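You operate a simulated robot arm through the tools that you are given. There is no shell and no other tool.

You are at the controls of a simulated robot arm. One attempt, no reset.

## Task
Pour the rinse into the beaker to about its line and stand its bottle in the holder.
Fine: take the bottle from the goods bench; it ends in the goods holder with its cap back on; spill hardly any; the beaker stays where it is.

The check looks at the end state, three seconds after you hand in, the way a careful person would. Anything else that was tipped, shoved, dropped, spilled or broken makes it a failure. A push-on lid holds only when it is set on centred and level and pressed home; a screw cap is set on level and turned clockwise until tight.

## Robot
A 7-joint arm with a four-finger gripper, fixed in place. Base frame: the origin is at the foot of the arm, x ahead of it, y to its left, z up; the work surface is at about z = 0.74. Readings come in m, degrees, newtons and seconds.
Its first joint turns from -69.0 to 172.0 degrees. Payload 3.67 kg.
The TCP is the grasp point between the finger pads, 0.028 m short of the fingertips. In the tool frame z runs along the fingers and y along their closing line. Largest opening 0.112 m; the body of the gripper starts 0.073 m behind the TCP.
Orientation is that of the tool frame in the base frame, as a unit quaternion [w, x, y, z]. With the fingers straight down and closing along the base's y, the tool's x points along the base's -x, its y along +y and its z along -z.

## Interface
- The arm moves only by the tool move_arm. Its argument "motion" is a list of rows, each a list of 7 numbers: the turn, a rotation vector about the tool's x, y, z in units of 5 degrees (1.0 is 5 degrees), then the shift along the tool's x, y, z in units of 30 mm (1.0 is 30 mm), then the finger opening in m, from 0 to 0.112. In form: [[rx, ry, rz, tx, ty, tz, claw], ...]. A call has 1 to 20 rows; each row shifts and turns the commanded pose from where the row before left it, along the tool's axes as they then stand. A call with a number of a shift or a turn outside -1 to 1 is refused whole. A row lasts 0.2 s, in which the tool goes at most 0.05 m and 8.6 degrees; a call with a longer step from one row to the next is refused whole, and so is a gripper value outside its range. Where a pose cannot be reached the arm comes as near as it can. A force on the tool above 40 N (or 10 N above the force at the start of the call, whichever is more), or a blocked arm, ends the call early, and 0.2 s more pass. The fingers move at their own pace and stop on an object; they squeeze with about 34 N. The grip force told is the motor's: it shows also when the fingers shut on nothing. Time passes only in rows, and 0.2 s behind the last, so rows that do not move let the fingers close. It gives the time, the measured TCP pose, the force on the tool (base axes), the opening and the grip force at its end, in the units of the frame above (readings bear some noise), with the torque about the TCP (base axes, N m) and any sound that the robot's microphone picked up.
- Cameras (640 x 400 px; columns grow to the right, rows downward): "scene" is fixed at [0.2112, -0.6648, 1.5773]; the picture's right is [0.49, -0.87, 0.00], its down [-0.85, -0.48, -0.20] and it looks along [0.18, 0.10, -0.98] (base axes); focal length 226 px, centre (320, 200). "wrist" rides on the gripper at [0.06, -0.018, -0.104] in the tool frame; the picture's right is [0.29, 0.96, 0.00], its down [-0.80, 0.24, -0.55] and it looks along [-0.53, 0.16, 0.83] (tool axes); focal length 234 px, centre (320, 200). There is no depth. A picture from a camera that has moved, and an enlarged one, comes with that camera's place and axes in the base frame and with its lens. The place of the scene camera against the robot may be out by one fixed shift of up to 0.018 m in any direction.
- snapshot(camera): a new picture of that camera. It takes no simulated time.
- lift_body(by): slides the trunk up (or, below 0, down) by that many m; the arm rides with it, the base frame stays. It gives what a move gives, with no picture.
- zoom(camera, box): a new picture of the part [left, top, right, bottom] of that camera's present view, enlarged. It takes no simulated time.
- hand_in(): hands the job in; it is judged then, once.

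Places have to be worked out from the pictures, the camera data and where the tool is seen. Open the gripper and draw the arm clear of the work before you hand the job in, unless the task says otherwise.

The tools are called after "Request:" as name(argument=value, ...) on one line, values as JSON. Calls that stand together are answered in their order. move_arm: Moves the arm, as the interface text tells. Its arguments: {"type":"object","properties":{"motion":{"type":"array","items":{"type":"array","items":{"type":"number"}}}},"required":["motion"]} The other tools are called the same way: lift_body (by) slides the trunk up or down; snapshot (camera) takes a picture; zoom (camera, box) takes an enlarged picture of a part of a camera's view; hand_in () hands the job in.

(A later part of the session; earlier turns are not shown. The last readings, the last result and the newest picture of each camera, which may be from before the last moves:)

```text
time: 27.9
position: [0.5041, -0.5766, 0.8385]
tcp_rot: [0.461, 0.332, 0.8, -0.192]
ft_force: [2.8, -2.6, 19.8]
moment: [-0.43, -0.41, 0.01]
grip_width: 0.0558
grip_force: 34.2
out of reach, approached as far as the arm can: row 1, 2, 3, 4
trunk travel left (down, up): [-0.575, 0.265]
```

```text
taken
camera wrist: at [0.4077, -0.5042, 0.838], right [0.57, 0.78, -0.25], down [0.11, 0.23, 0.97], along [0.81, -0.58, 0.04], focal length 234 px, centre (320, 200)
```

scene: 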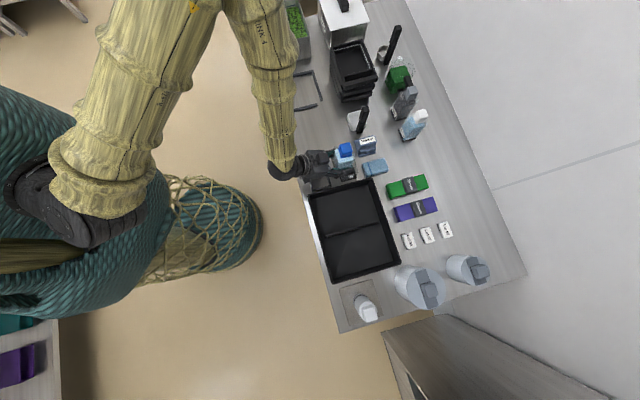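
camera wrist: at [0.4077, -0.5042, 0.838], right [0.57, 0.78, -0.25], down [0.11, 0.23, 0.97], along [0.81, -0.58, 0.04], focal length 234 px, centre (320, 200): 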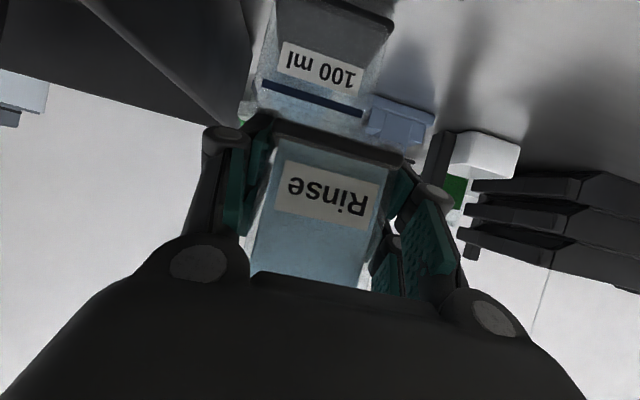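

The inner positions were out of reach, so the lowering came down on the beaker rim (20 N upward force, bottle slid up in the grip). Lifting straight up right away.

Request:
move_arm(motion=[[0, 0, 0, -0.3, 0, -0.17, 0.04], [0, 0, 0, -0.6, 0, -0.35, 0.04], [0, 0, 0, -0.866, 0, -0.5, 0.04], [0, 0, 0, -0.866, 0, -0.5, 0.04], [0, 0, 0, -0.866, 0, -0.5, 0.04]])

Request:
snapshot(camera="wrist")

Request:
zoom(camera="scene", box=[290, 120, 400, 200])

```text
time: 29.1
position: [0.5082, -0.581, 0.9562]
tcp_rot: [0.461, 0.331, 0.801, -0.19]
ft_force: [-0.7, 0.0, -2.4]
moment: [0.03, -0.02, -0.03]
grip_width: 0.0555
grip_force: 34.2
out of reach, approached as far as the arm can: row 5
trunk travel left (down, up): [-0.575, 0.265]
```

```text
taken
camera wrist: at [0.4121, -0.508, 0.9568], right [0.57, 0.78, -0.25], down [0.11, 0.22, 0.97], along [0.81, -0.58, 0.04], focal length 234 px, centre (320, 200)
```

wrist: 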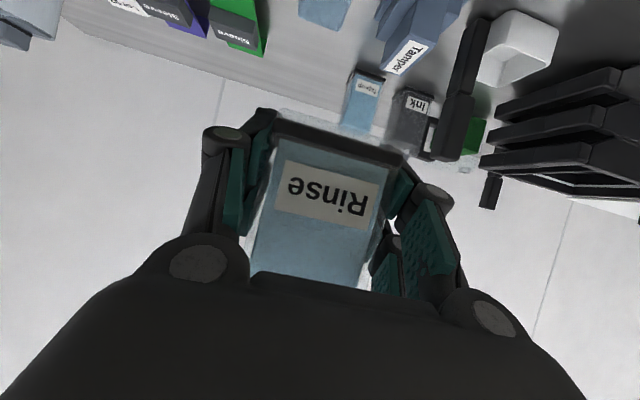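

```text
5.00 times, centred on (345, 160) of scene
camera zoom: at [0.2112, -0.6648, 1.5773], right [0.49, -0.87, 0.0], down [-0.85, -0.48, -0.2], along [0.18, 0.1, -0.98], focal length 1131 px, centre (195, 400)
```

zoom: 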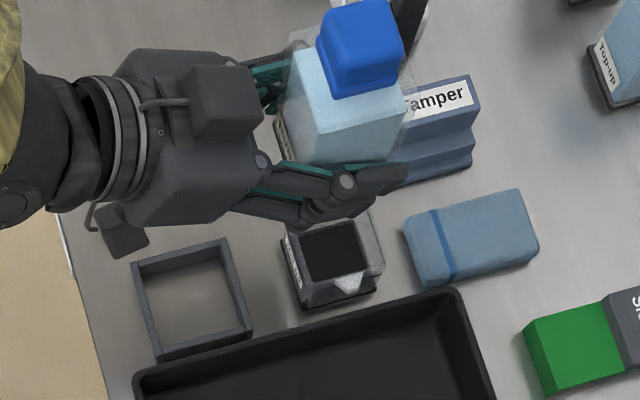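

The beaker appears unmoved, but the bottle slid ~37 mm up in the grip, and this heading can't reach the holder. The forearm comes from the left, so pointing the tool along the bench (toward -lateral) should reach the holder better; I'll turn about the vertical by -45° first and check.

Request:
move_arm(motion=[[0.866, 0, 0.5, 0, 0, 0, 0.04], [0.866, 0, 0.5, 0, 0, 0, 0.04], [0.866, 0, 0.5, 0, 0, 0, 0.04], [0.866, 0, 0.5, 0, 0, 0, 0.04], [0.866, 0, 0.5, 0, 0, 0, 0.04], [0.866, 0, 0.5, 0, 0, 0, 0.04], [0.866, 0, 0.5, 0, 0, 0, 0.04], [0.866, 0, 0.5, 0, 0, 0, 0.04], [0.866, 0, 0.5, 0, 0, 0, 0.04]])

Request:
snapshot(camera="scene")

```text
time: 31.1
position: [0.5098, -0.5798, 0.9571]
tcp_rot: [0.352, 0.612, 0.614, -0.353]
ft_force: [-0.2, 0.3, -4.3]
moment: [0.02, 0.02, -0.03]
grip_width: 0.0559
grip_force: 34.1
trunk travel left (down, up): [-0.575, 0.265]
```

```text
taken
```

scene: 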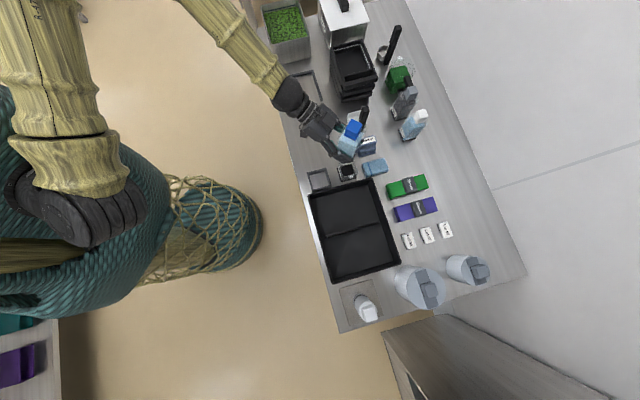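

Heading is now -90° with no reach warning. Continue to -135°.

Request:
move_arm(motion=[[0.866, 0, 0.5, 0, 0, 0, 0.04], [0.866, 0, 0.5, 0, 0, 0, 0.04], [0.866, 0, 0.5, 0, 0, 0, 0.04], [0.866, 0, 0.5, 0, 0, 0, 0.04], [0.866, 0, 0.5, 0, 0, 0, 0.04], [0.866, 0, 0.5, 0, 0, 0, 0.04], [0.866, 0, 0.5, 0, 0, 0, 0.04], [0.866, 0, 0.5, 0, 0, 0, 0.04], [0.866, 0, 0.5, 0, 0, 0, 0.04]])

Request:
snapshot(camera="scene")

Request:
snapshot(camera="wrist")

```text
time: 33.1
position: [0.5099, -0.5823, 0.9548]
tcp_rot: [0.19, 0.8, 0.333, -0.462]
ft_force: [0.8, 0.3, -4.3]
moment: [0.0, 0.0, -0.02]
grip_width: 0.0556
grip_force: 33.7
trunk travel left (down, up): [-0.575, 0.265]
```

```text
taken
```

scene: 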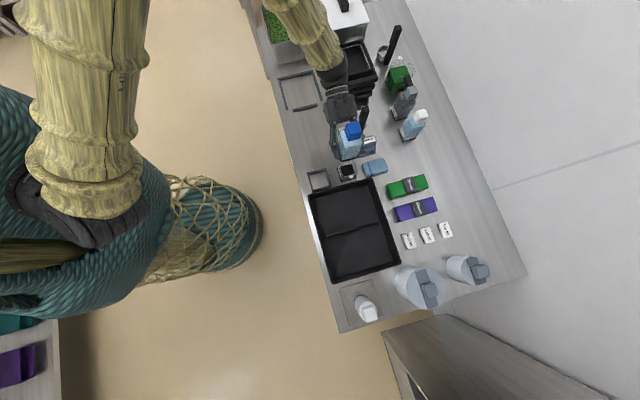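

```text
taken
camera wrist: at [0.5827, -0.4844, 0.9557], right [0.78, -0.57, -0.25], down [0.23, -0.12, 0.97], along [-0.58, -0.81, 0.04], focal length 234 px, centre (320, 200)
```

wrist: 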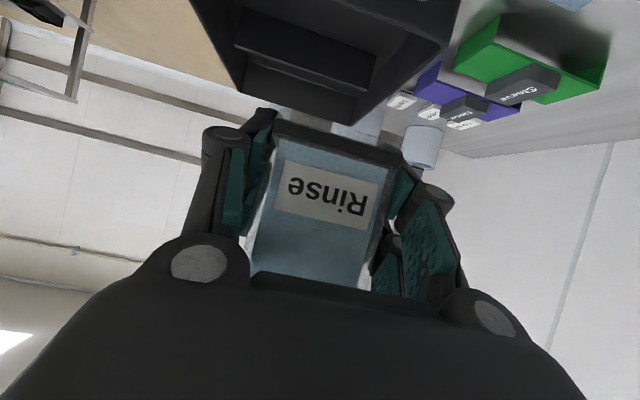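

Heading -135° works fine. Now move to a clear patch of bench (lat +0.06, n 0.74) and lower most of the way to set the bottle down for a higher regrasp.

Request:
move_arm(motion=[[0, 0, 0, 0.5, -0.3, -0.8, 0.04], [0, 0, 0, 0.5, -0.3, -0.866, 0.04], [0, 0, 0, 0.5, -0.3, -0.866, 0.04], [0, 0, 0, 0.4, -0.18, -0.66, 0.04], [0, 0, 0, 0.6, 0, 0.35, 0.04], [0, 0, 0, 0.866, 0, 0.5, 0.04], [0, 0, 0, 0.866, 0, 0.5, 0.04], [0, 0, 0, 0.866, 0, 0.5, 0.04], [0, 0, 0, 0.866, 0, 0.5, 0.04], [0, 0, 0, 0.3, 0, 0.17, 0.04], [0, 0, 0, 0, 0, 0, 0.04]])

Request:
snapshot(camera="scene")

Request:
snapshot(camera="wrist")

```text
time: 35.5
position: [0.5653, -0.4774, 0.8032]
tcp_rot: [0.19, 0.8, 0.332, -0.463]
ft_force: [0.3, 0.0, -3.1]
moment: [0.0, -0.01, -0.01]
grip_width: 0.0557
grip_force: 33.5
trunk travel left (down, up): [-0.575, 0.265]
```

```text
taken
```

scene: 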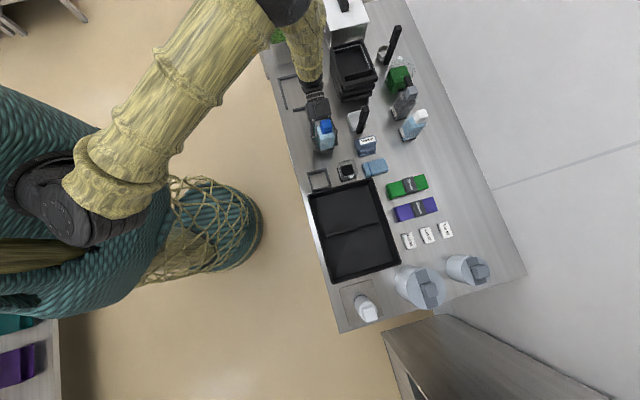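

```text
taken
camera wrist: at [0.638, -0.3813, 0.8045], right [0.78, -0.57, -0.25], down [0.23, -0.11, 0.97], along [-0.58, -0.81, 0.04], focal length 234 px, centre (320, 200)
```

wrist: 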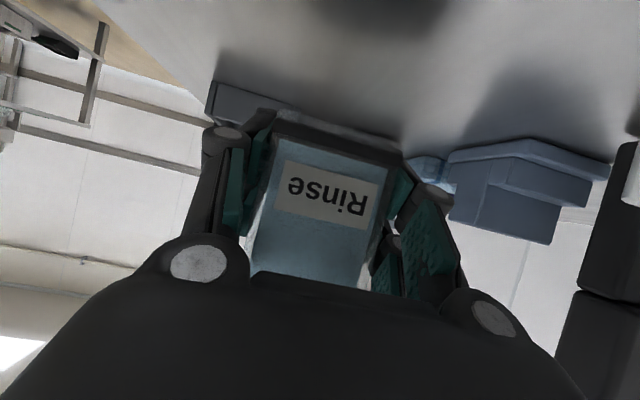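

Clear space around. Lowering the last ~30 mm in small steps, watching for contact.

Request:
move_arm(motion=[[0, 0, 0, 0.26, 0, 0.15, 0.04], [0, 0, 0, 0.26, 0, 0.15, 0.04], [0, 0, 0, 0.17, 0, 0.1, 0.04], [0, 0, 0, 0.09, 0, 0.05, 0.04], [0, 0, 0, 0, 0, 0, 0.04]])

Request:
snapshot(camera="wrist")

Request:
zoom(camera="scene", box=[280, 70, 380, 190])

```text
time: 36.7
position: [0.5652, -0.4783, 0.7775]
tcp_rot: [0.19, 0.799, 0.332, -0.463]
ft_force: [0.3, -0.2, -3.1]
moment: [0.03, -0.01, 0.01]
grip_width: 0.0559
grip_force: 34.5
trunk travel left (down, up): [-0.575, 0.265]
```

```text
taken
camera wrist: at [0.6374, -0.3808, 0.777], right [0.78, -0.57, -0.25], down [0.23, -0.11, 0.97], along [-0.58, -0.81, 0.04], focal length 234 px, centre (320, 200)
```

wrist: 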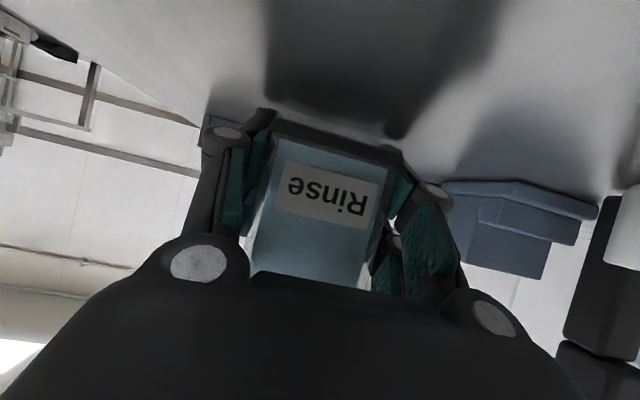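

```text
3.33 times, centred on (330, 130) of scene
camera zoom: at [0.2112, -0.6648, 1.5773], right [0.49, -0.87, 0.0], down [-0.85, -0.48, -0.2], along [0.18, 0.1, -0.98], focal length 754 px, centre (287, 433)
```

zoom: 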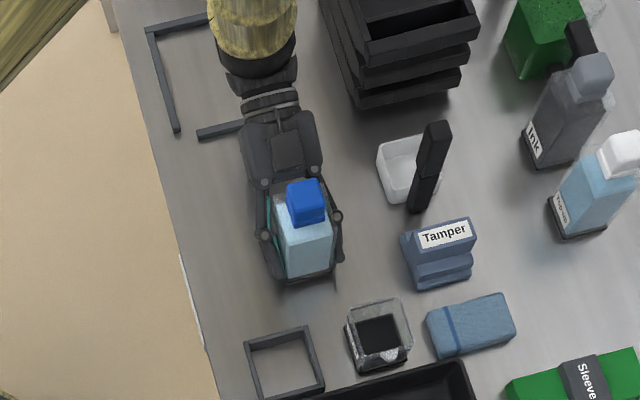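

No contact yet at 0.7775; a small shadow gap remains. Lower another ~7 mm in tiny steps.

Request:
move_arm(motion=[[0, 0, 0, 0.07, 0, 0.04, 0.04], [0, 0, 0, 0.07, 0, 0.04, 0.04], [0, 0, 0, 0.06, 0, 0.035, 0.04], [0, 0, 0, 0, 0, 0, 0.04]])

Request:
zoom(camera="wrist", box=[200, 0, 480, 180])

```text
time: 37.7
position: [0.5642, -0.4786, 0.7754]
tcp_rot: [0.192, 0.799, 0.331, -0.463]
ft_force: [-6.6, 0.0, 22.3]
moment: [0.2, 0.79, -0.27]
grip_width: 0.0557
grip_force: 33.7
trunk travel left (down, up): [-0.575, 0.265]
stopped in row 4: the force on the tool passed its limit at 42 N (the readings are from after the stop); the commanded pose is now the measured one
```

```text
2.22 times, centred on (340, 90) of wrist
camera zoom: at [0.6375, -0.3809, 0.7741], right [0.78, -0.58, -0.25], down [0.23, -0.11, 0.97], along [-0.58, -0.81, 0.05], focal length 520 px, centre (276, 444)
```

zoom: 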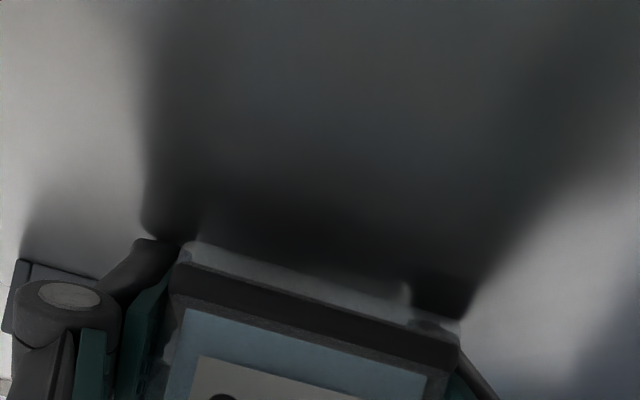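

Contact at TCP z≈0.775, consistent with the bottle base (slightly tilted) touching the bench. Ease up ~1 mm, then open gently.

Request:
move_arm(motion=[[0, 0, 0, -0.03, 0, -0.02, 0.05], [0, 0, 0, 0, 0, 0, 0.0565], [0, 0, 0, 0, 0, 0, 0.058], [0, 0, 0, 0, 0, 0, 0.06], [0, 0, 0, 0, 0, 0, 0.065], [0, 0, 0, 0, 0, 0, 0.08], [0, 0, 0, 0, 0, 0, 0.09], [0, 0, 0, 0, 0, 0, 0.09]])

Request:
snapshot(camera="wrist")

Request:
zoom(camera="scene", box=[280, 70, 380, 190])

```text
time: 39.5
position: [0.5662, -0.479, 0.7735]
tcp_rot: [0.192, 0.799, 0.333, -0.463]
ft_force: [0.4, -0.5, 0.5]
moment: [-0.03, -0.01, -0.02]
grip_width: 0.0901
grip_force: 0.0
trunk travel left (down, up): [-0.575, 0.265]
```

```text
taken
camera wrist: at [0.6388, -0.3816, 0.7724], right [0.78, -0.57, -0.25], down [0.23, -0.11, 0.97], along [-0.58, -0.81, 0.04], focal length 234 px, centre (320, 200)
```

wrist: 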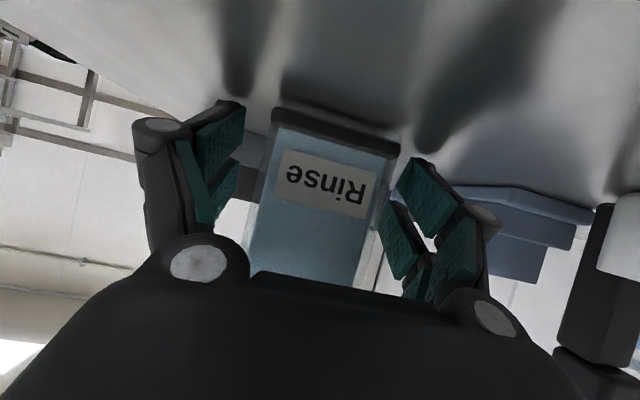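

```text
3.33 times, centred on (330, 130) of scene
camera zoom: at [0.2112, -0.6648, 1.5773], right [0.49, -0.87, 0.0], down [-0.85, -0.48, -0.2], along [0.18, 0.1, -0.98], focal length 754 px, centre (287, 433)
```

zoom: 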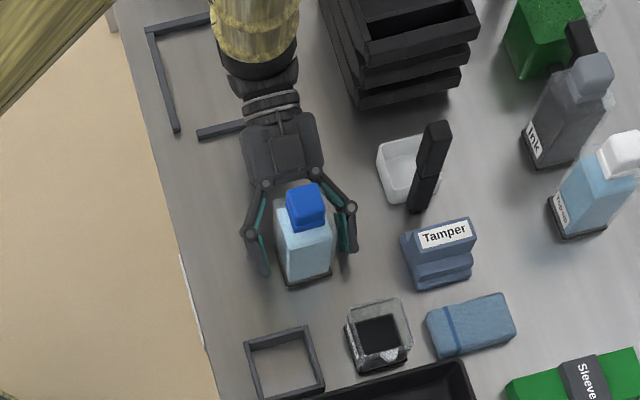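

Bottle stands upright on the bench. Raise the open gripper ~42 mm (and 6 mm forward to centre on the bottle) and regrip higher.

Request:
move_arm(motion=[[0, 0, 0, -0.6, 0, -0.35, 0.09], [0, 0, 0, -0.71, 0, -0.18, 0.09], [0, 0, 0, 0, 0, 0, 0.09]])

Request:
snapshot(camera="wrist")

```text
time: 40.3
position: [0.5616, -0.4835, 0.8157]
tcp_rot: [0.191, 0.799, 0.332, -0.463]
ft_force: [-0.4, 0.0, 0.1]
moment: [0.01, 0.0, -0.01]
grip_width: 0.09
grip_force: 0.1
trunk travel left (down, up): [-0.575, 0.265]
```

```text
taken
camera wrist: at [0.6345, -0.3856, 0.8151], right [0.78, -0.57, -0.25], down [0.23, -0.11, 0.97], along [-0.58, -0.81, 0.04], focal length 234 px, centre (320, 200)
```

wrist: 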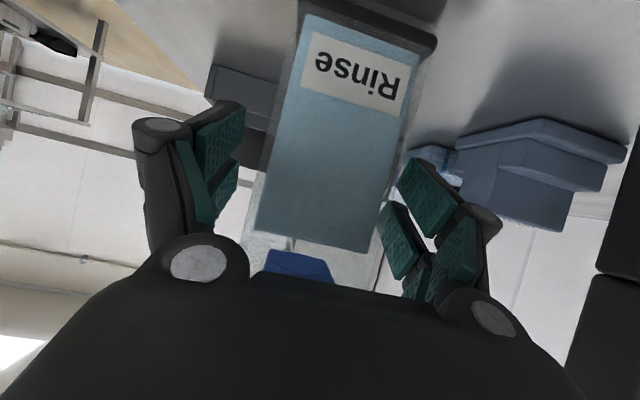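

By comparison with the first (centred) grasp view, the bottle is centred within ~1 mm. Closing.

Request:
move_arm(motion=[[0, 0, 0, 0, 0, 0, 0.065], [0, 0, 0, 0, 0, 0, 0.04], [0, 0, 0, 0, 0, 0, 0.04], [0, 0, 0, 0, 0, 0, 0.04]])

Request:
zoom(camera="wrist", box=[220, 0, 480, 160])

```text
time: 41.3
position: [0.5618, -0.4824, 0.8151]
tcp_rot: [0.192, 0.799, 0.332, -0.463]
ft_force: [0.3, -0.4, 1.0]
moment: [0.04, 0.1, 0.06]
grip_width: 0.0561
grip_force: 33.7
trunk travel left (down, up): [-0.575, 0.265]
```

```text
2.46 times, centred on (350, 80) of wrist
camera zoom: at [0.6342, -0.3856, 0.8152], right [0.78, -0.57, -0.25], down [0.23, -0.11, 0.97], along [-0.58, -0.81, 0.04], focal length 576 px, centre (246, 495)
```

zoom: 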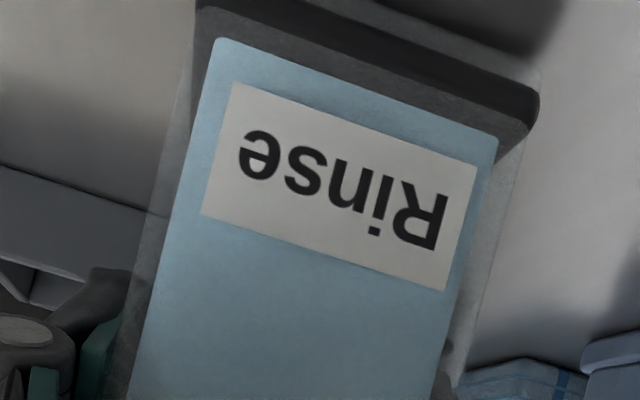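

Gripped at 56 mm, bottle axis within ~2 mm of the TCP. Lift 0.11 m, then shift to above the holder (n 0.680, lat -0.062).

Request:
move_arm(motion=[[0, 0, 0, -0.4, 0, -0.23, 0.04], [0, 0, 0, -0.866, 0, -0.5, 0.04], [0, 0, 0, -0.866, 0, -0.5, 0.04], [0, 0, 0, -0.866, 0, -0.5, 0.04], [0, 0, 0, 0, -0.98, 0, 0.04], [0, 0, 0, 0, -0.97, 0, 0.04], [0, 0, 0, -0.5, 0, 0.866, 0.04], [0, 0, 0, -0.5, 0, 0.866, 0.04], [0, 0, 0, -0.5, 0, 0.866, 0.04], [0, 0, 0, -0.5, 0, 0.8, 0.04], [0, 0, 0, 0, 0, 0, 0.04]])

Request:
snapshot(camera="wrist")

Request:
zoom(camera="scene", box=[280, 120, 380, 200])

```text
time: 43.7
position: [0.4369, -0.5247, 0.9197]
tcp_rot: [0.191, 0.799, 0.332, -0.463]
ft_force: [0.0, 0.4, -3.0]
moment: [0.0, 0.01, -0.01]
grip_width: 0.0557
grip_force: 33.7
trunk travel left (down, up): [-0.575, 0.265]
```

```text
taken
camera wrist: at [0.5092, -0.4273, 0.9199], right [0.78, -0.57, -0.25], down [0.23, -0.11, 0.97], along [-0.58, -0.81, 0.04], focal length 234 px, centre (320, 200)
```

wrist: 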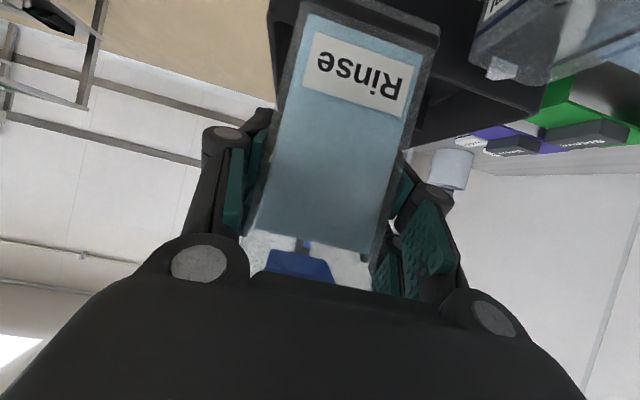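

```text
5.00 times, centred on (330, 160) of scene
camera zoom: at [0.2112, -0.6648, 1.5773], right [0.49, -0.87, 0.0], down [-0.85, -0.48, -0.2], along [0.18, 0.1, -0.98], focal length 1131 px, centre (270, 400)
```

zoom: 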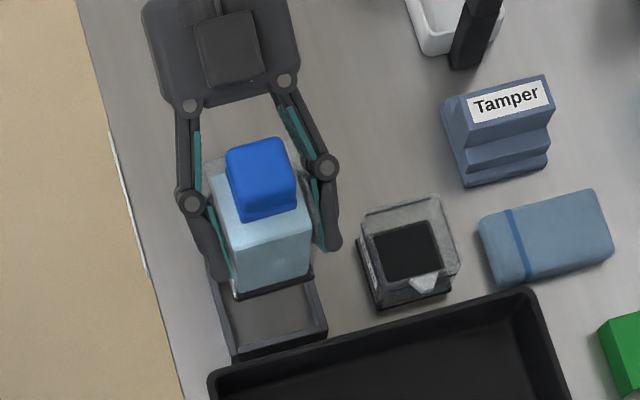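

Bottle is above the holder with good n/lat match, and the beaker hasn't moved. Lowering to just above the frame and checking.

Request:
move_arm(motion=[[0, 0, 0, 0.6, 0, 0.35, 0.04], [0, 0, 0, 0.866, 0, 0.5, 0.04], [0, 0, 0, 0.52, 0, 0.3, 0.04], [0, 0, 0, 0, 0, 0, 0.04]])

Request:
snapshot(camera="wrist")

Request:
zoom(camera="scene", box=[290, 140, 370, 200])

```text
time: 44.7
position: [0.436, -0.5259, 0.8513]
tcp_rot: [0.192, 0.799, 0.332, -0.463]
ft_force: [-0.1, 1.1, -3.1]
moment: [0.0, -0.01, 0.02]
grip_width: 0.0557
grip_force: 34.0
trunk travel left (down, up): [-0.575, 0.265]
```

```text
taken
camera wrist: at [0.5085, -0.4285, 0.8517], right [0.78, -0.57, -0.25], down [0.23, -0.11, 0.97], along [-0.58, -0.81, 0.04], focal length 234 px, centre (320, 200)
```

wrist: 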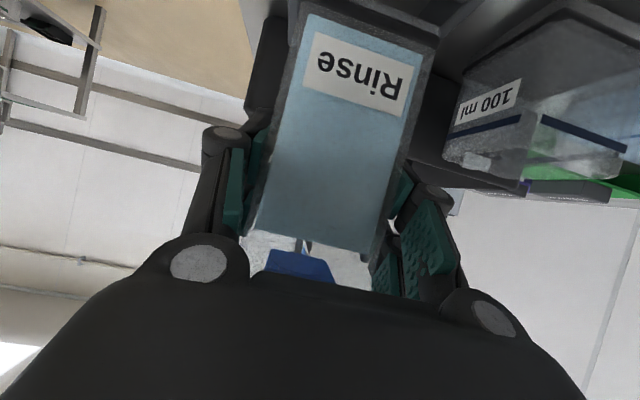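

```text
6.67 times, centred on (330, 170) of scene
camera zoom: at [0.2112, -0.6648, 1.5773], right [0.49, -0.87, 0.0], down [-0.85, -0.48, -0.2], along [0.18, 0.1, -0.98], focal length 1508 px, centre (253, 400)
```

zoom: 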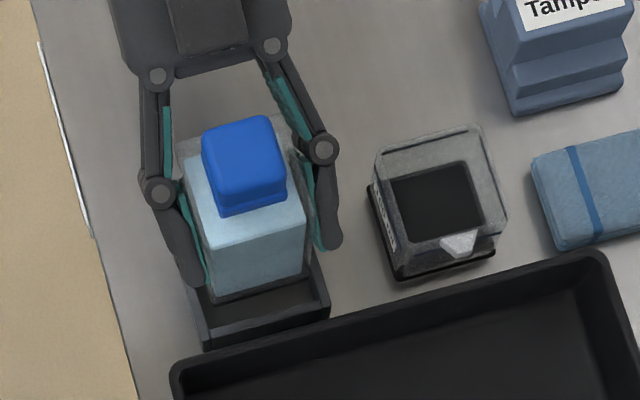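

Let me zoom more to check the alignment between the bottle's base and the frame's inner edges.

Request:
zoom(camera="scene", box=[305, 165, 345, 195])

Request:
zoom(camera="wrist", box=[230, 0, 470, 110])

```text
13.33 times, centred on (325, 180) of scene
camera zoom: at [0.2112, -0.6648, 1.5773], right [0.49, -0.87, 0.0], down [-0.85, -0.48, -0.2], along [0.18, 0.1, -0.98], focal length 3016 px, centre (253, 467)
```

zoom: 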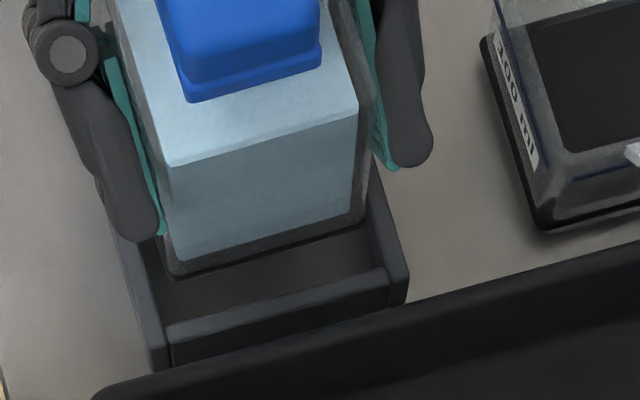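

```text
2.67 times, centred on (350, 55) of wrist
camera zoom: at [0.5085, -0.4285, 0.8517], right [0.78, -0.57, -0.25], down [0.23, -0.11, 0.97], along [-0.58, -0.81, 0.04], focal length 624 px, centre (240, 587)
```

zoom: 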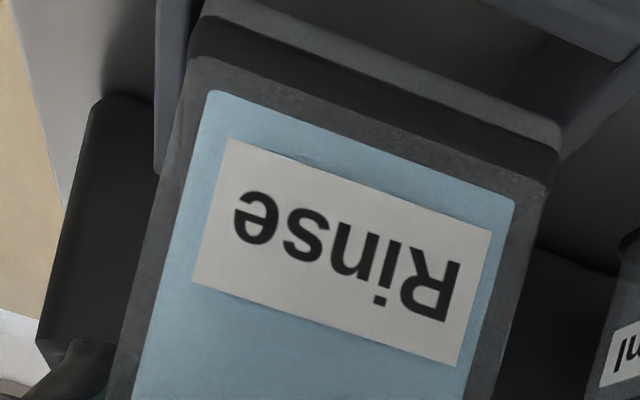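

In the scene zoom the bottle is centred in n, but its front face is ~11.5 mm from the frame's near-tray inner wall versus ~4 mm desired, so I shift 7.5 mm along the heading and re-check.

Request:
move_arm(motion=[[0, 0, 0, -0.125, 0, 0.2165, 0.04], [0, 0, 0, 0, 0, 0, 0.04], [0, 0, 0, 0, 0, 0, 0.04]])

Request:
zoom(camera="scene", box=[305, 165, 345, 195])

```text
time: 45.5
position: [0.4297, -0.5317, 0.8501]
tcp_rot: [0.191, 0.799, 0.332, -0.463]
ft_force: [-0.7, 0.1, -4.0]
moment: [-0.05, 0.0, -0.01]
grip_width: 0.0559
grip_force: 34.0
trunk travel left (down, up): [-0.575, 0.265]
```

```text
13.33 times, centred on (325, 180) of scene
camera zoom: at [0.2112, -0.6648, 1.5773], right [0.49, -0.87, 0.0], down [-0.85, -0.48, -0.2], along [0.18, 0.1, -0.98], focal length 3016 px, centre (253, 467)
```

zoom: 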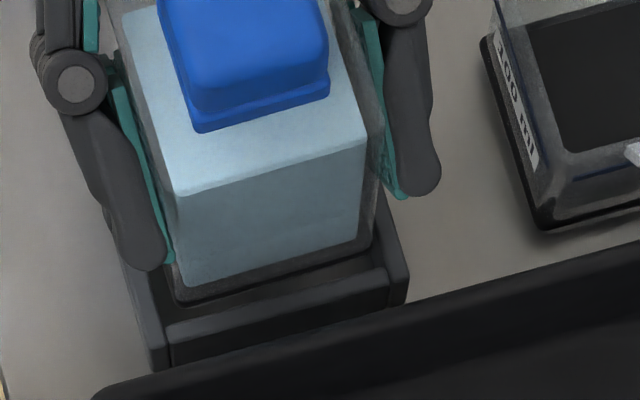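

Gaps now look like ~4 mm on all visible sides. Lowering into the frame in small steps.

Request:
move_arm(motion=[[0, 0, 0, 0.14, 0, 0.083, 0.04], [0, 0, 0, 0.14, 0, 0.083, 0.04], [0, 0, 0, 0.14, 0, 0.083, 0.04], [0, 0, 0, 0, 0, 0, 0.04]])

Request:
zoom(camera="scene", box=[305, 165, 345, 195])

```text
time: 46.5
position: [0.4309, -0.5304, 0.8369]
tcp_rot: [0.193, 0.799, 0.332, -0.462]
ft_force: [1.4, 2.2, -4.7]
moment: [0.15, -0.19, -0.04]
grip_width: 0.0559
grip_force: 34.2
trunk travel left (down, up): [-0.575, 0.265]
```

```text
13.33 times, centred on (325, 180) of scene
camera zoom: at [0.2112, -0.6648, 1.5773], right [0.49, -0.87, 0.0], down [-0.85, -0.48, -0.2], along [0.18, 0.1, -0.98], focal length 3016 px, centre (253, 467)
```

zoom: 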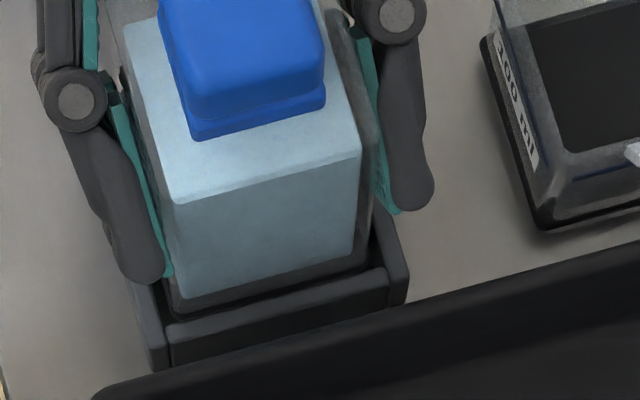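

Slight +lat side force (≈2.6 N at the base) suggests the base grazes the tray-side wall. Back off 2 mm and continue lowering.

Request:
move_arm(motion=[[0, 0, 0, 0.033, 0, -0.058, 0.04], [0, 0, 0, 0.1, 0, 0.06, 0.04], [0, 0, 0, 0, 0, 0, 0.04]])

Request:
zoom(camera="scene", box=[305, 165, 345, 195])

```text
time: 47.3
position: [0.4322, -0.5304, 0.8329]
tcp_rot: [0.192, 0.799, 0.332, -0.463]
ft_force: [0.4, 1.0, -3.6]
moment: [-0.02, 0.01, 0.02]
grip_width: 0.0558
grip_force: 34.2
trunk travel left (down, up): [-0.575, 0.265]
```

```text
13.33 times, centred on (325, 180) of scene
camera zoom: at [0.2112, -0.6648, 1.5773], right [0.49, -0.87, 0.0], down [-0.85, -0.48, -0.2], along [0.18, 0.1, -0.98], focal length 3016 px, centre (253, 467)
```

zoom: 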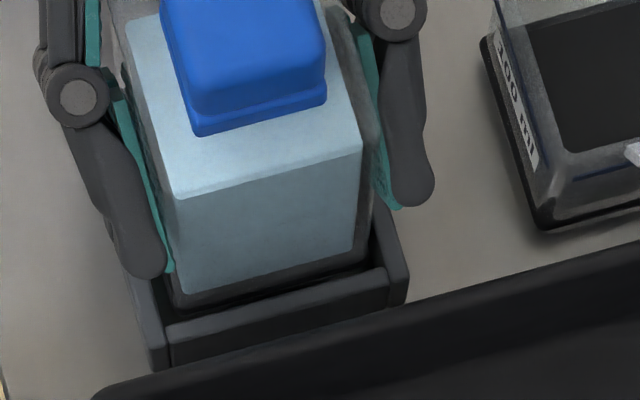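

The side force vanished. Continue down toward the bench (expected seat at TCP z≈0.815).

Request:
move_arm(motion=[[0, 0, 0, 0.12, 0, 0.07, 0.04], [0, 0, 0, 0.12, 0, 0.07, 0.04], [0, 0, 0, 0.12, 0, 0.07, 0.04], [0, 0, 0, 0.06, 0, 0.035, 0.04], [0, 0, 0, 0, 0, 0, 0.04]])

Request:
zoom(camera="scene", box=[305, 165, 345, 195])

```text
time: 48.5
position: [0.4334, -0.5302, 0.8173]
tcp_rot: [0.191, 0.8, 0.332, -0.462]
ft_force: [-0.5, 1.1, -4.1]
moment: [-0.01, 0.02, 0.0]
grip_width: 0.0558
grip_force: 33.8
trunk travel left (down, up): [-0.575, 0.265]
```

```text
13.33 times, centred on (325, 180) of scene
camera zoom: at [0.2112, -0.6648, 1.5773], right [0.49, -0.87, 0.0], down [-0.85, -0.48, -0.2], along [0.18, 0.1, -0.98], focal length 3016 px, centre (253, 467)
```

zoom: 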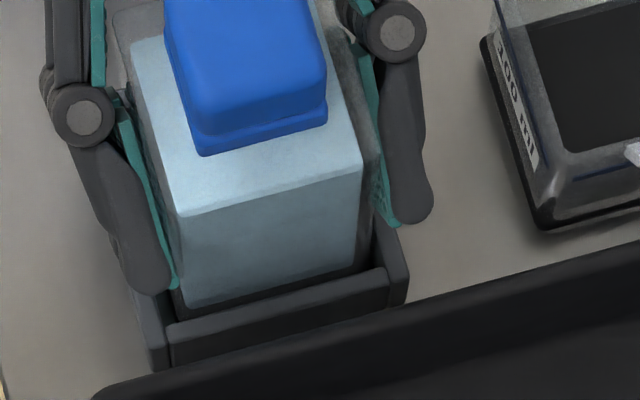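

Sliding in nicely. Two more mm down, then open.

Request:
move_arm(motion=[[0, 0, 0, 0.06, 0, 0.035, 0.05], [0, 0, 0, 0, 0, 0, 0.0565], [0, 0, 0, 0, 0, 0, 0.06], [0, 0, 0, 0, 0, 0, 0.07], [0, 0, 0, 0, 0, 0, 0.085], [0, 0, 0, 0, 0, 0, 0.085]])

Request:
zoom(camera="scene", box=[295, 150, 355, 200])

Request:
snapshot(camera="wrist")

```text
time: 49.9
position: [0.4331, -0.5305, 0.8147]
tcp_rot: [0.191, 0.8, 0.332, -0.462]
ft_force: [0.7, -0.7, 0.4]
moment: [0.0, 0.02, -0.02]
grip_width: 0.085
grip_force: 0.0
trunk travel left (down, up): [-0.575, 0.265]
```

```text
8.00 times, centred on (325, 175) of scene
camera zoom: at [0.2112, -0.6648, 1.5773], right [0.49, -0.87, 0.0], down [-0.85, -0.48, -0.2], along [0.18, 0.1, -0.98], focal length 1810 px, centre (280, 400)
```

zoom: 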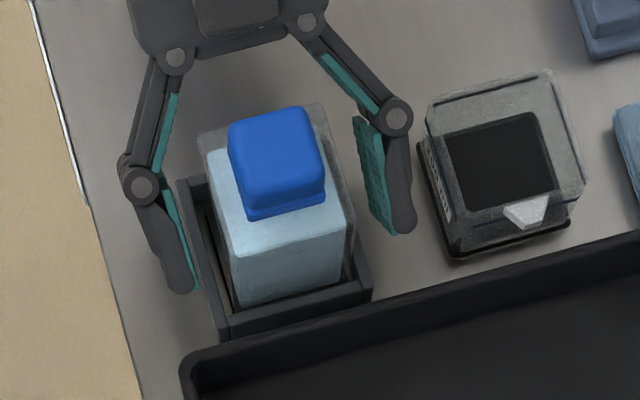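

```text
taken
camera wrist: at [0.5056, -0.4326, 0.8161], right [0.78, -0.57, -0.25], down [0.23, -0.11, 0.97], along [-0.58, -0.81, 0.04], focal length 234 px, centre (320, 200)
```

wrist: 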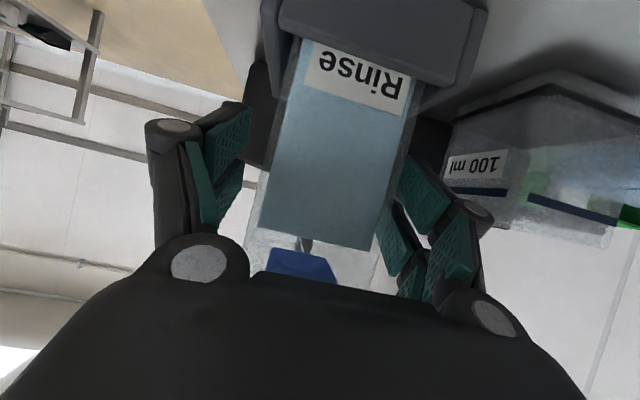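

Bottle is seated in the holder, upright. The beaker's 100 ml line is visible near its upper part. Backing the gripper out along its axis, then rising.

Request:
move_arm(motion=[[0, 0, 0, 0, 0, -0.7, 0.09], [0, 0, 0, 0, 0, -1, 0.09], [0, 0, 0, 0, 0, -1, 0.09], [0, 0, 0, 0, 0, -1, 0.09], [0, 0, 0, 0, 0, -1, 0.09], [0, 0, 0, -0.866, 0, -0.5, 0.09], [0, 0, 0, -0.866, 0, -0.5, 0.09], [0, 0, 0, -0.866, 0, -0.5, 0.09], [0, 0, 0, 0, 0, 0, 0.09]])

Request:
snapshot(camera="wrist")

Request:
zoom(camera="scene", box=[290, 130, 380, 200])

```text
time: 51.9
position: [0.5199, -0.4444, 0.9767]
tcp_rot: [0.192, 0.799, 0.333, -0.463]
ft_force: [0.7, 0.1, -0.1]
moment: [-0.01, 0.01, -0.01]
grip_width: 0.0899
grip_force: 0.1
trunk travel left (down, up): [-0.575, 0.265]
```

```text
taken
camera wrist: at [0.5925, -0.3459, 0.9764], right [0.78, -0.57, -0.25], down [0.23, -0.11, 0.97], along [-0.58, -0.81, 0.05], focal length 234 px, centre (320, 200)
```

wrist: 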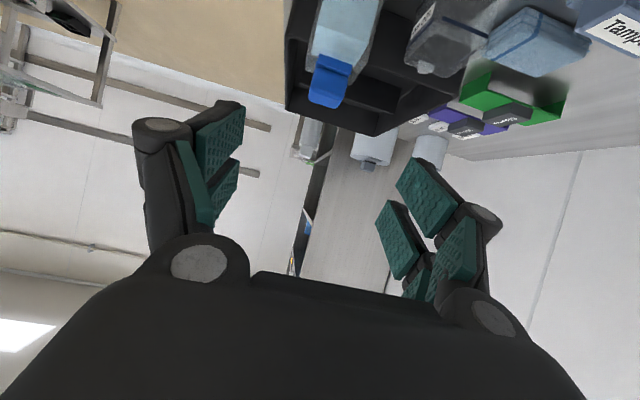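

```text
5.71 times, centred on (335, 165) of scene
camera zoom: at [0.2112, -0.6648, 1.5773], right [0.49, -0.87, 0.0], down [-0.85, -0.48, -0.2], along [0.18, 0.1, -0.98], focal length 1292 px, centre (234, 400)
```

zoom: 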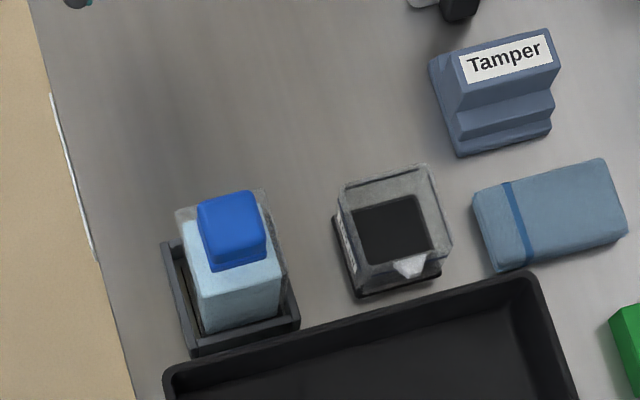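

Bottle upright in the holder, everything else in place. Zooming in on the cap shape.

Request:
zoom(camera="wrist", box=[280, 0, 480, 120])

Request:
zoom(camera="scene", box=[310, 155, 350, 190])

```text
3.20 times, centred on (380, 60) of wrist
camera zoom: at [0.5925, -0.3459, 0.9764], right [0.78, -0.57, -0.25], down [0.23, -0.11, 0.97], along [-0.58, -0.81, 0.05], focal length 749 px, centre (128, 648)
```

zoom: 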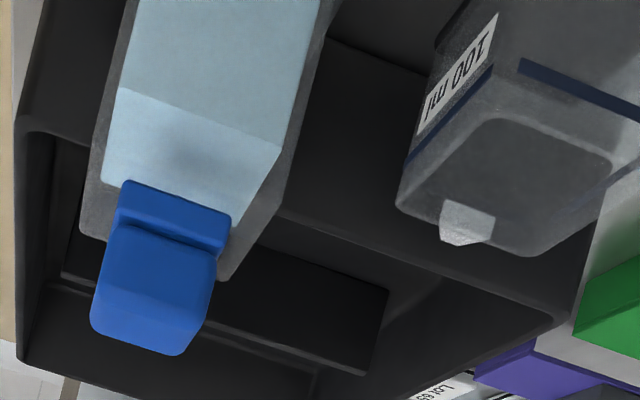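

```text
11.43 times, centred on (330, 172) of scene
camera zoom: at [0.2112, -0.6648, 1.5773], right [0.49, -0.87, 0.0], down [-0.85, -0.48, -0.2], along [0.18, 0.1, -0.98], focal length 2585 px, centre (206, 514)
```

zoom: 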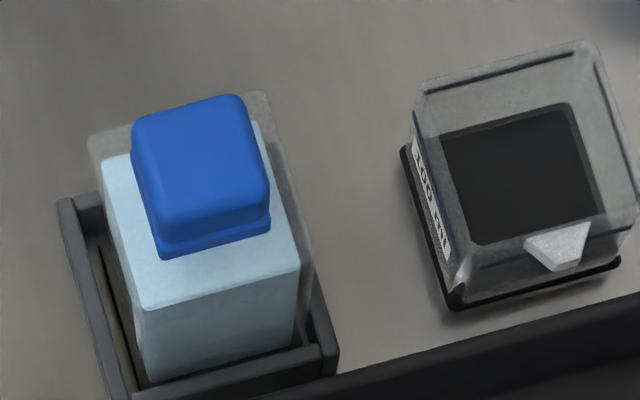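

The cap is a block with a skirt, ~33 mm wide. I'll pitch the tool to straight down and then look at the cap from above.

Request:
move_arm(motion=[[0, 1, 0, 0, 0, 0, 0.08], [0, 1, 0, 0, 0, 0, 0.08], [0, 1, 0, 0, 0, 0, 0.08], [0, 1, 0, 0, 0, 0, 0.08], [0, 1, 0, 0, 0, 0, 0.08], [0, 1, 0, 0, 0, 0, 0.08], [0, 1, 0, 0, 0, 0, 0.08], [0, 1, 0, 0, 0, 0, 0.08], [0, 1, 0, 0, 0, 0, 0.08], [0, 1, 0, 0, 0, 0, 0.08], [0, 1, 0, 0, 0, 0, 0.08], [0, 1, 0, 0, 0, 0, 0.08], [0, 0, 0, 0, 0, 0, 0.08]])

Request:
snapshot(camera="wrist")

```text
time: 54.7
position: [0.5211, -0.4507, 0.9743]
tcp_rot: [-0.003, 0.924, 0.383, 0.0]
ft_force: [0.5, 0.1, 0.8]
moment: [0.0, 0.03, 0.0]
grip_width: 0.0798
grip_force: 0.1
trunk travel left (down, up): [-0.575, 0.265]
```

```text
taken
camera wrist: at [0.5508, -0.3954, 1.0787], right [0.88, -0.47, 0.0], down [-0.39, -0.74, 0.55], along [-0.26, -0.48, -0.84], focal length 234 px, centre (320, 200)
```

wrist: 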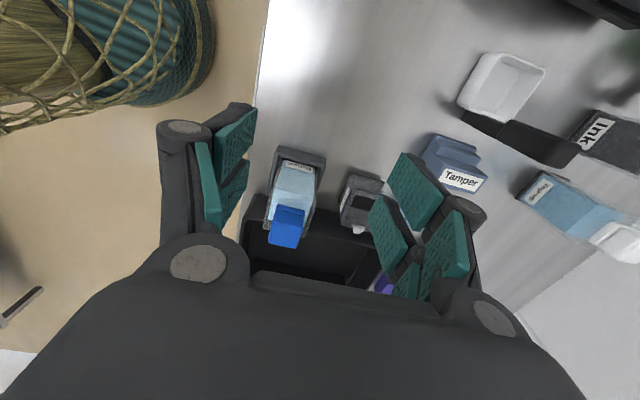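

Tool is exactly down. Zoom on the cap to compute its centre.

Request:
zoom(camera="wrist", box=[240, 130, 400, 260])

```text
3.08 times, centred on (320, 195) of wrist
camera zoom: at [0.5508, -0.3954, 1.0787], right [0.88, -0.47, 0.0], down [-0.39, -0.74, 0.55], along [-0.26, -0.48, -0.84], focal length 720 px, centre (320, 215)
```

zoom: 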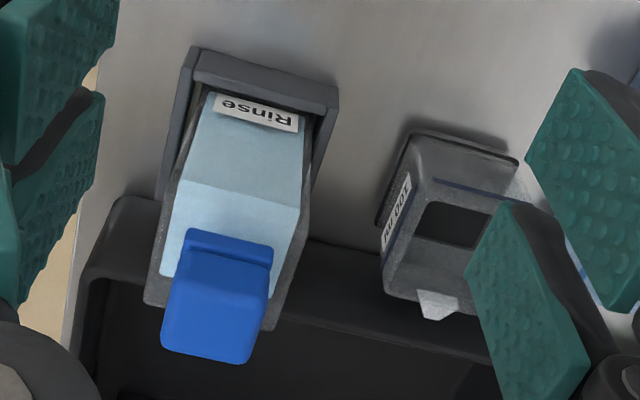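

Cap centre ≈ (0.440,-0.525). Move over it at the same height and verify from both cameras.

Request:
move_arm(motion=[[0, 0, 0, -0.9, -0.17, 0, 0.08], [0, 0, 0, -0.95, 0, 0, 0.08], [0, 0, 0, -0.95, 0, 0, 0.08], [0, 0, 0, -0.86, 0, 0, 0.08], [0, 0, 0, 0, 0, 0.5, 0.07], [0, 0, 0, 0, 0, 0, 0.07]])

Request:
snapshot(camera="wrist")

Request:
zoom(camera="scene", box=[290, 140, 370, 200])

```text
time: 56.1
position: [0.4385, -0.5148, 0.9637]
tcp_rot: [0.002, 0.924, 0.383, -0.002]
ft_force: [0.0, 0.6, 0.5]
moment: [0.0, -0.03, -0.01]
grip_width: 0.0699
grip_force: 0.1
trunk travel left (down, up): [-0.575, 0.265]
```

```text
taken
camera wrist: at [0.4681, -0.4599, 1.0671], right [0.88, -0.47, 0.0], down [-0.39, -0.73, 0.56], along [-0.26, -0.49, -0.83], focal length 234 px, centre (320, 200)
```

wrist: 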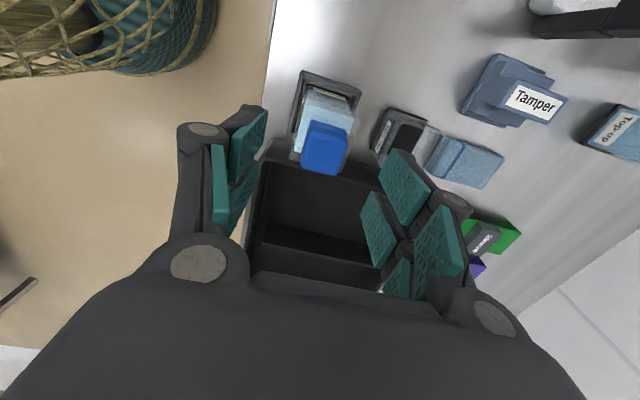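

```text
6.67 times, centred on (330, 170) of scene
camera zoom: at [0.2112, -0.6648, 1.5773], right [0.49, -0.87, 0.0], down [-0.85, -0.48, -0.2], along [0.18, 0.1, -0.98], focal length 1508 px, centre (253, 400)
```

zoom: 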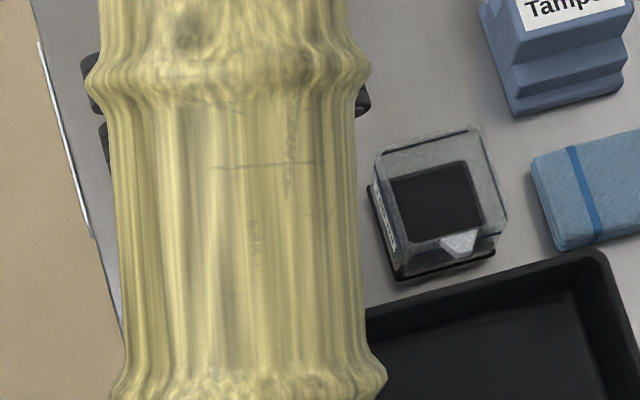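

Pose is off by ~1 cm from command; let it settle and re-read.

Request:
move_arm(motion=[[0, 0, 0, 0, 0, 0, 0.07], [0, 0, 0, 0, 0, 0, 0.07], [0, 0, 0, 0, 0, 0, 0.07]])

Request:
zoom(camera="wrist", box=[220, 50, 460, 200])

```text
time: 56.9
position: [0.4373, -0.5177, 0.9606]
tcp_rot: [0.0, 0.924, 0.382, -0.001]
ft_force: [0.6, -0.5, -1.1]
moment: [0.0, 0.06, 0.01]
grip_width: 0.0703
grip_force: 0.1
trunk travel left (down, up): [-0.575, 0.265]
```

```text
2.67 times, centred on (340, 125) of wrist
camera zoom: at [0.4683, -0.4635, 1.0652], right [0.88, -0.47, 0.0], down [-0.39, -0.73, 0.55], along [-0.26, -0.49, -0.83], focal length 624 px, centre (267, 400)
```

zoom: 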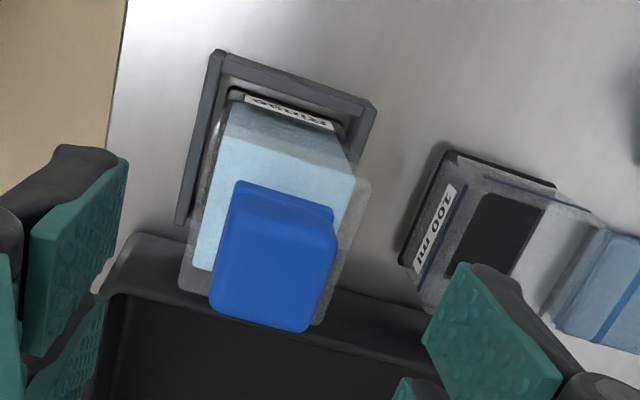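

Cap centre by this closer view: (0.437,-0.526). Let the arm settle a little more.

Request:
move_arm(motion=[[0, 0, 0, 0, 0, 0, 0.07], [0, 0, 0, 0, 0, 0, 0.07], [0, 0, 0, 0, 0, 0, 0.07], [0, 0, 0, 0, 0, 0, 0.07], [0, 0, 0, 0, 0, 0, 0.07]])

```text
time: 58.1
position: [0.4382, -0.517, 0.9616]
tcp_rot: [0.0, 0.924, 0.383, -0.001]
ft_force: [-0.2, 0.2, 0.0]
moment: [-0.01, -0.01, 0.01]
grip_width: 0.07
grip_force: 0.1
trunk travel left (down, up): [-0.575, 0.265]
```

Steady but ~8 mm off the command. Command a correction toward the cap centre and see whether it follows.

Request:
move_arm(motion=[[0, 0, 0, -0.21, 0.2, 0, 0.07], [0, 0, 0, 0, 0, 0.3, 0.07], [0, 0, 0, 0, 0, 0, 0.07], [0, 0, 0, 0, 0, 0, 0.07]])

Request:
snapshot(camera="scene")

```text
time: 59.1
position: [0.4377, -0.5272, 0.9525]
tcp_rot: [0.0, 0.924, 0.383, 0.0]
ft_force: [0.1, 0.1, -0.5]
moment: [0.01, 0.0, 0.01]
grip_width: 0.0698
grip_force: 0.1
trunk travel left (down, up): [-0.575, 0.265]
```

```text
taken
```

scene: 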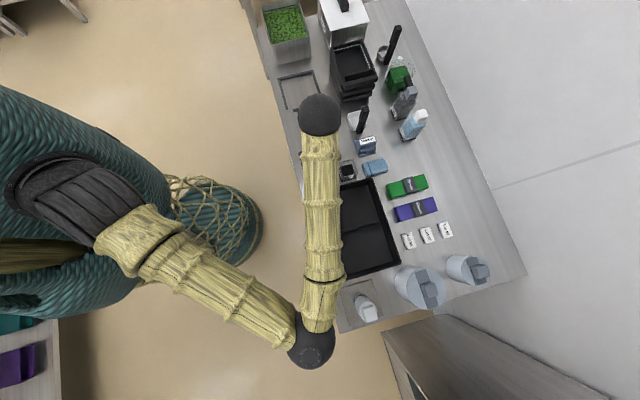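

The arm flipped its elbow to the other side and now tracks well: TCP is within 1 mm of the cap axis. Descending so fingertips stop just above the shoulder (~0.86).

Request:
move_arm(motion=[[0, 0, 0, 0, -0.03, 0.7, 0.07], [0, 0, 0, 0, 0, 0.7, 0.07], [0, 0, 0, 0, 0, 0.5, 0.07], [0, 0, 0, 0, 0, 0.2, 0.07], [0, 0, 0, 0, 0, 0, 0.07]])

Request:
snapshot(camera="wrist")

```text
time: 60.3
position: [0.4364, -0.5261, 0.8901]
tcp_rot: [-0.001, 0.923, 0.384, -0.001]
ft_force: [-0.2, -0.7, 0.2]
moment: [-0.01, 0.0, 0.03]
grip_width: 0.0702
grip_force: 0.1
trunk travel left (down, up): [-0.575, 0.265]
```

```text
taken
camera wrist: at [0.4671, -0.4713, 0.9931], right [0.88, -0.47, 0.0], down [-0.39, -0.73, 0.56], along [-0.26, -0.49, -0.83], focal length 234 px, centre (320, 200)
```

wrist: 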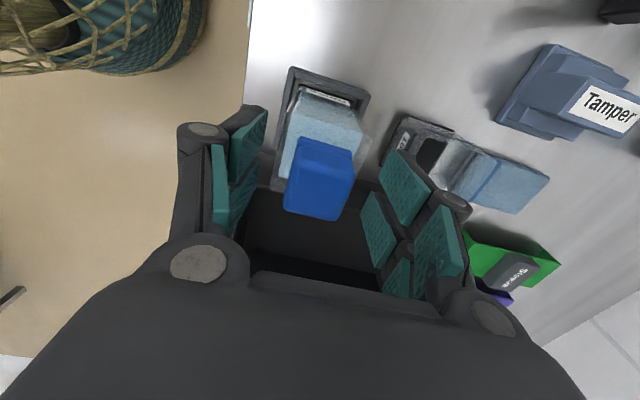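

The TCP projects at about (320,185), right on the cap. Close on the cap.

Request:
move_arm(motion=[[0, 0, 0, 0, 0, 0.1, 0.05], [0, 0, 0, 0, 0, 0, 0.02], [0, 0, 0, 0, 0, 0, 0.02], [0, 0, 0, 0, 0, 0, 0.02]])

Request:
snapshot(camera="wrist")

```text
time: 61.3
position: [0.437, -0.5255, 0.8855]
tcp_rot: [-0.001, 0.924, 0.383, -0.001]
ft_force: [0.6, 0.3, -0.4]
moment: [0.02, -0.01, 0.0]
grip_width: 0.032
grip_force: 34.2
trunk travel left (down, up): [-0.575, 0.265]
heard: snap
```

```text
taken
camera wrist: at [0.4675, -0.471, 0.9901], right [0.88, -0.47, 0.0], down [-0.39, -0.73, 0.56], along [-0.26, -0.49, -0.83], focal length 234 px, centre (320, 200)
```

wrist: 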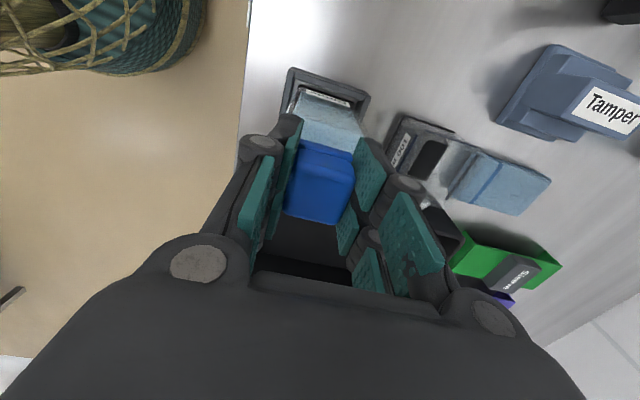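

A "snap" was heard as I closed – possibly the push-on cap coming loose or clicking. Grip width 32 mm. Pull up gently by 5 mm and read the force.

Request:
move_arm(motion=[[0, 0, 0, 0, 0, -0.08, 0.02], [0, 0, 0, 0, 0, -0.08, 0.02], [0, 0, 0, 0, 0, 0, 0.02]])

Request:
snapshot(camera="wrist")

```text
time: 62.1
position: [0.4367, -0.5255, 0.8905]
tcp_rot: [0.001, 0.924, 0.383, -0.001]
ft_force: [0.8, -0.7, 0.2]
moment: [0.02, -0.03, 0.0]
grip_width: 0.032
grip_force: 34.0
trunk travel left (down, up): [-0.575, 0.265]
```

```text
taken
camera wrist: at [0.4672, -0.4705, 0.9955], right [0.88, -0.47, 0.0], down [-0.39, -0.73, 0.56], along [-0.26, -0.49, -0.83], focal length 234 px, centre (320, 200)
```

wrist: 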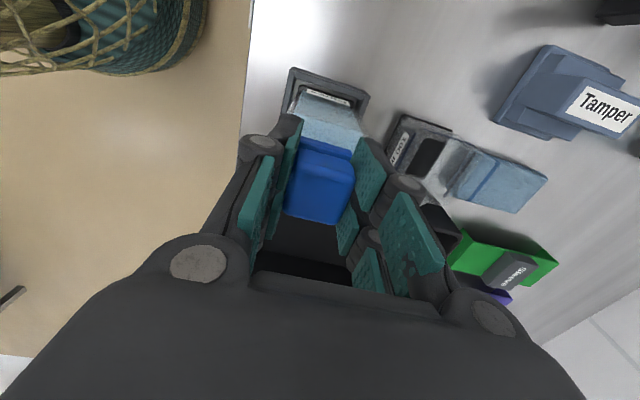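

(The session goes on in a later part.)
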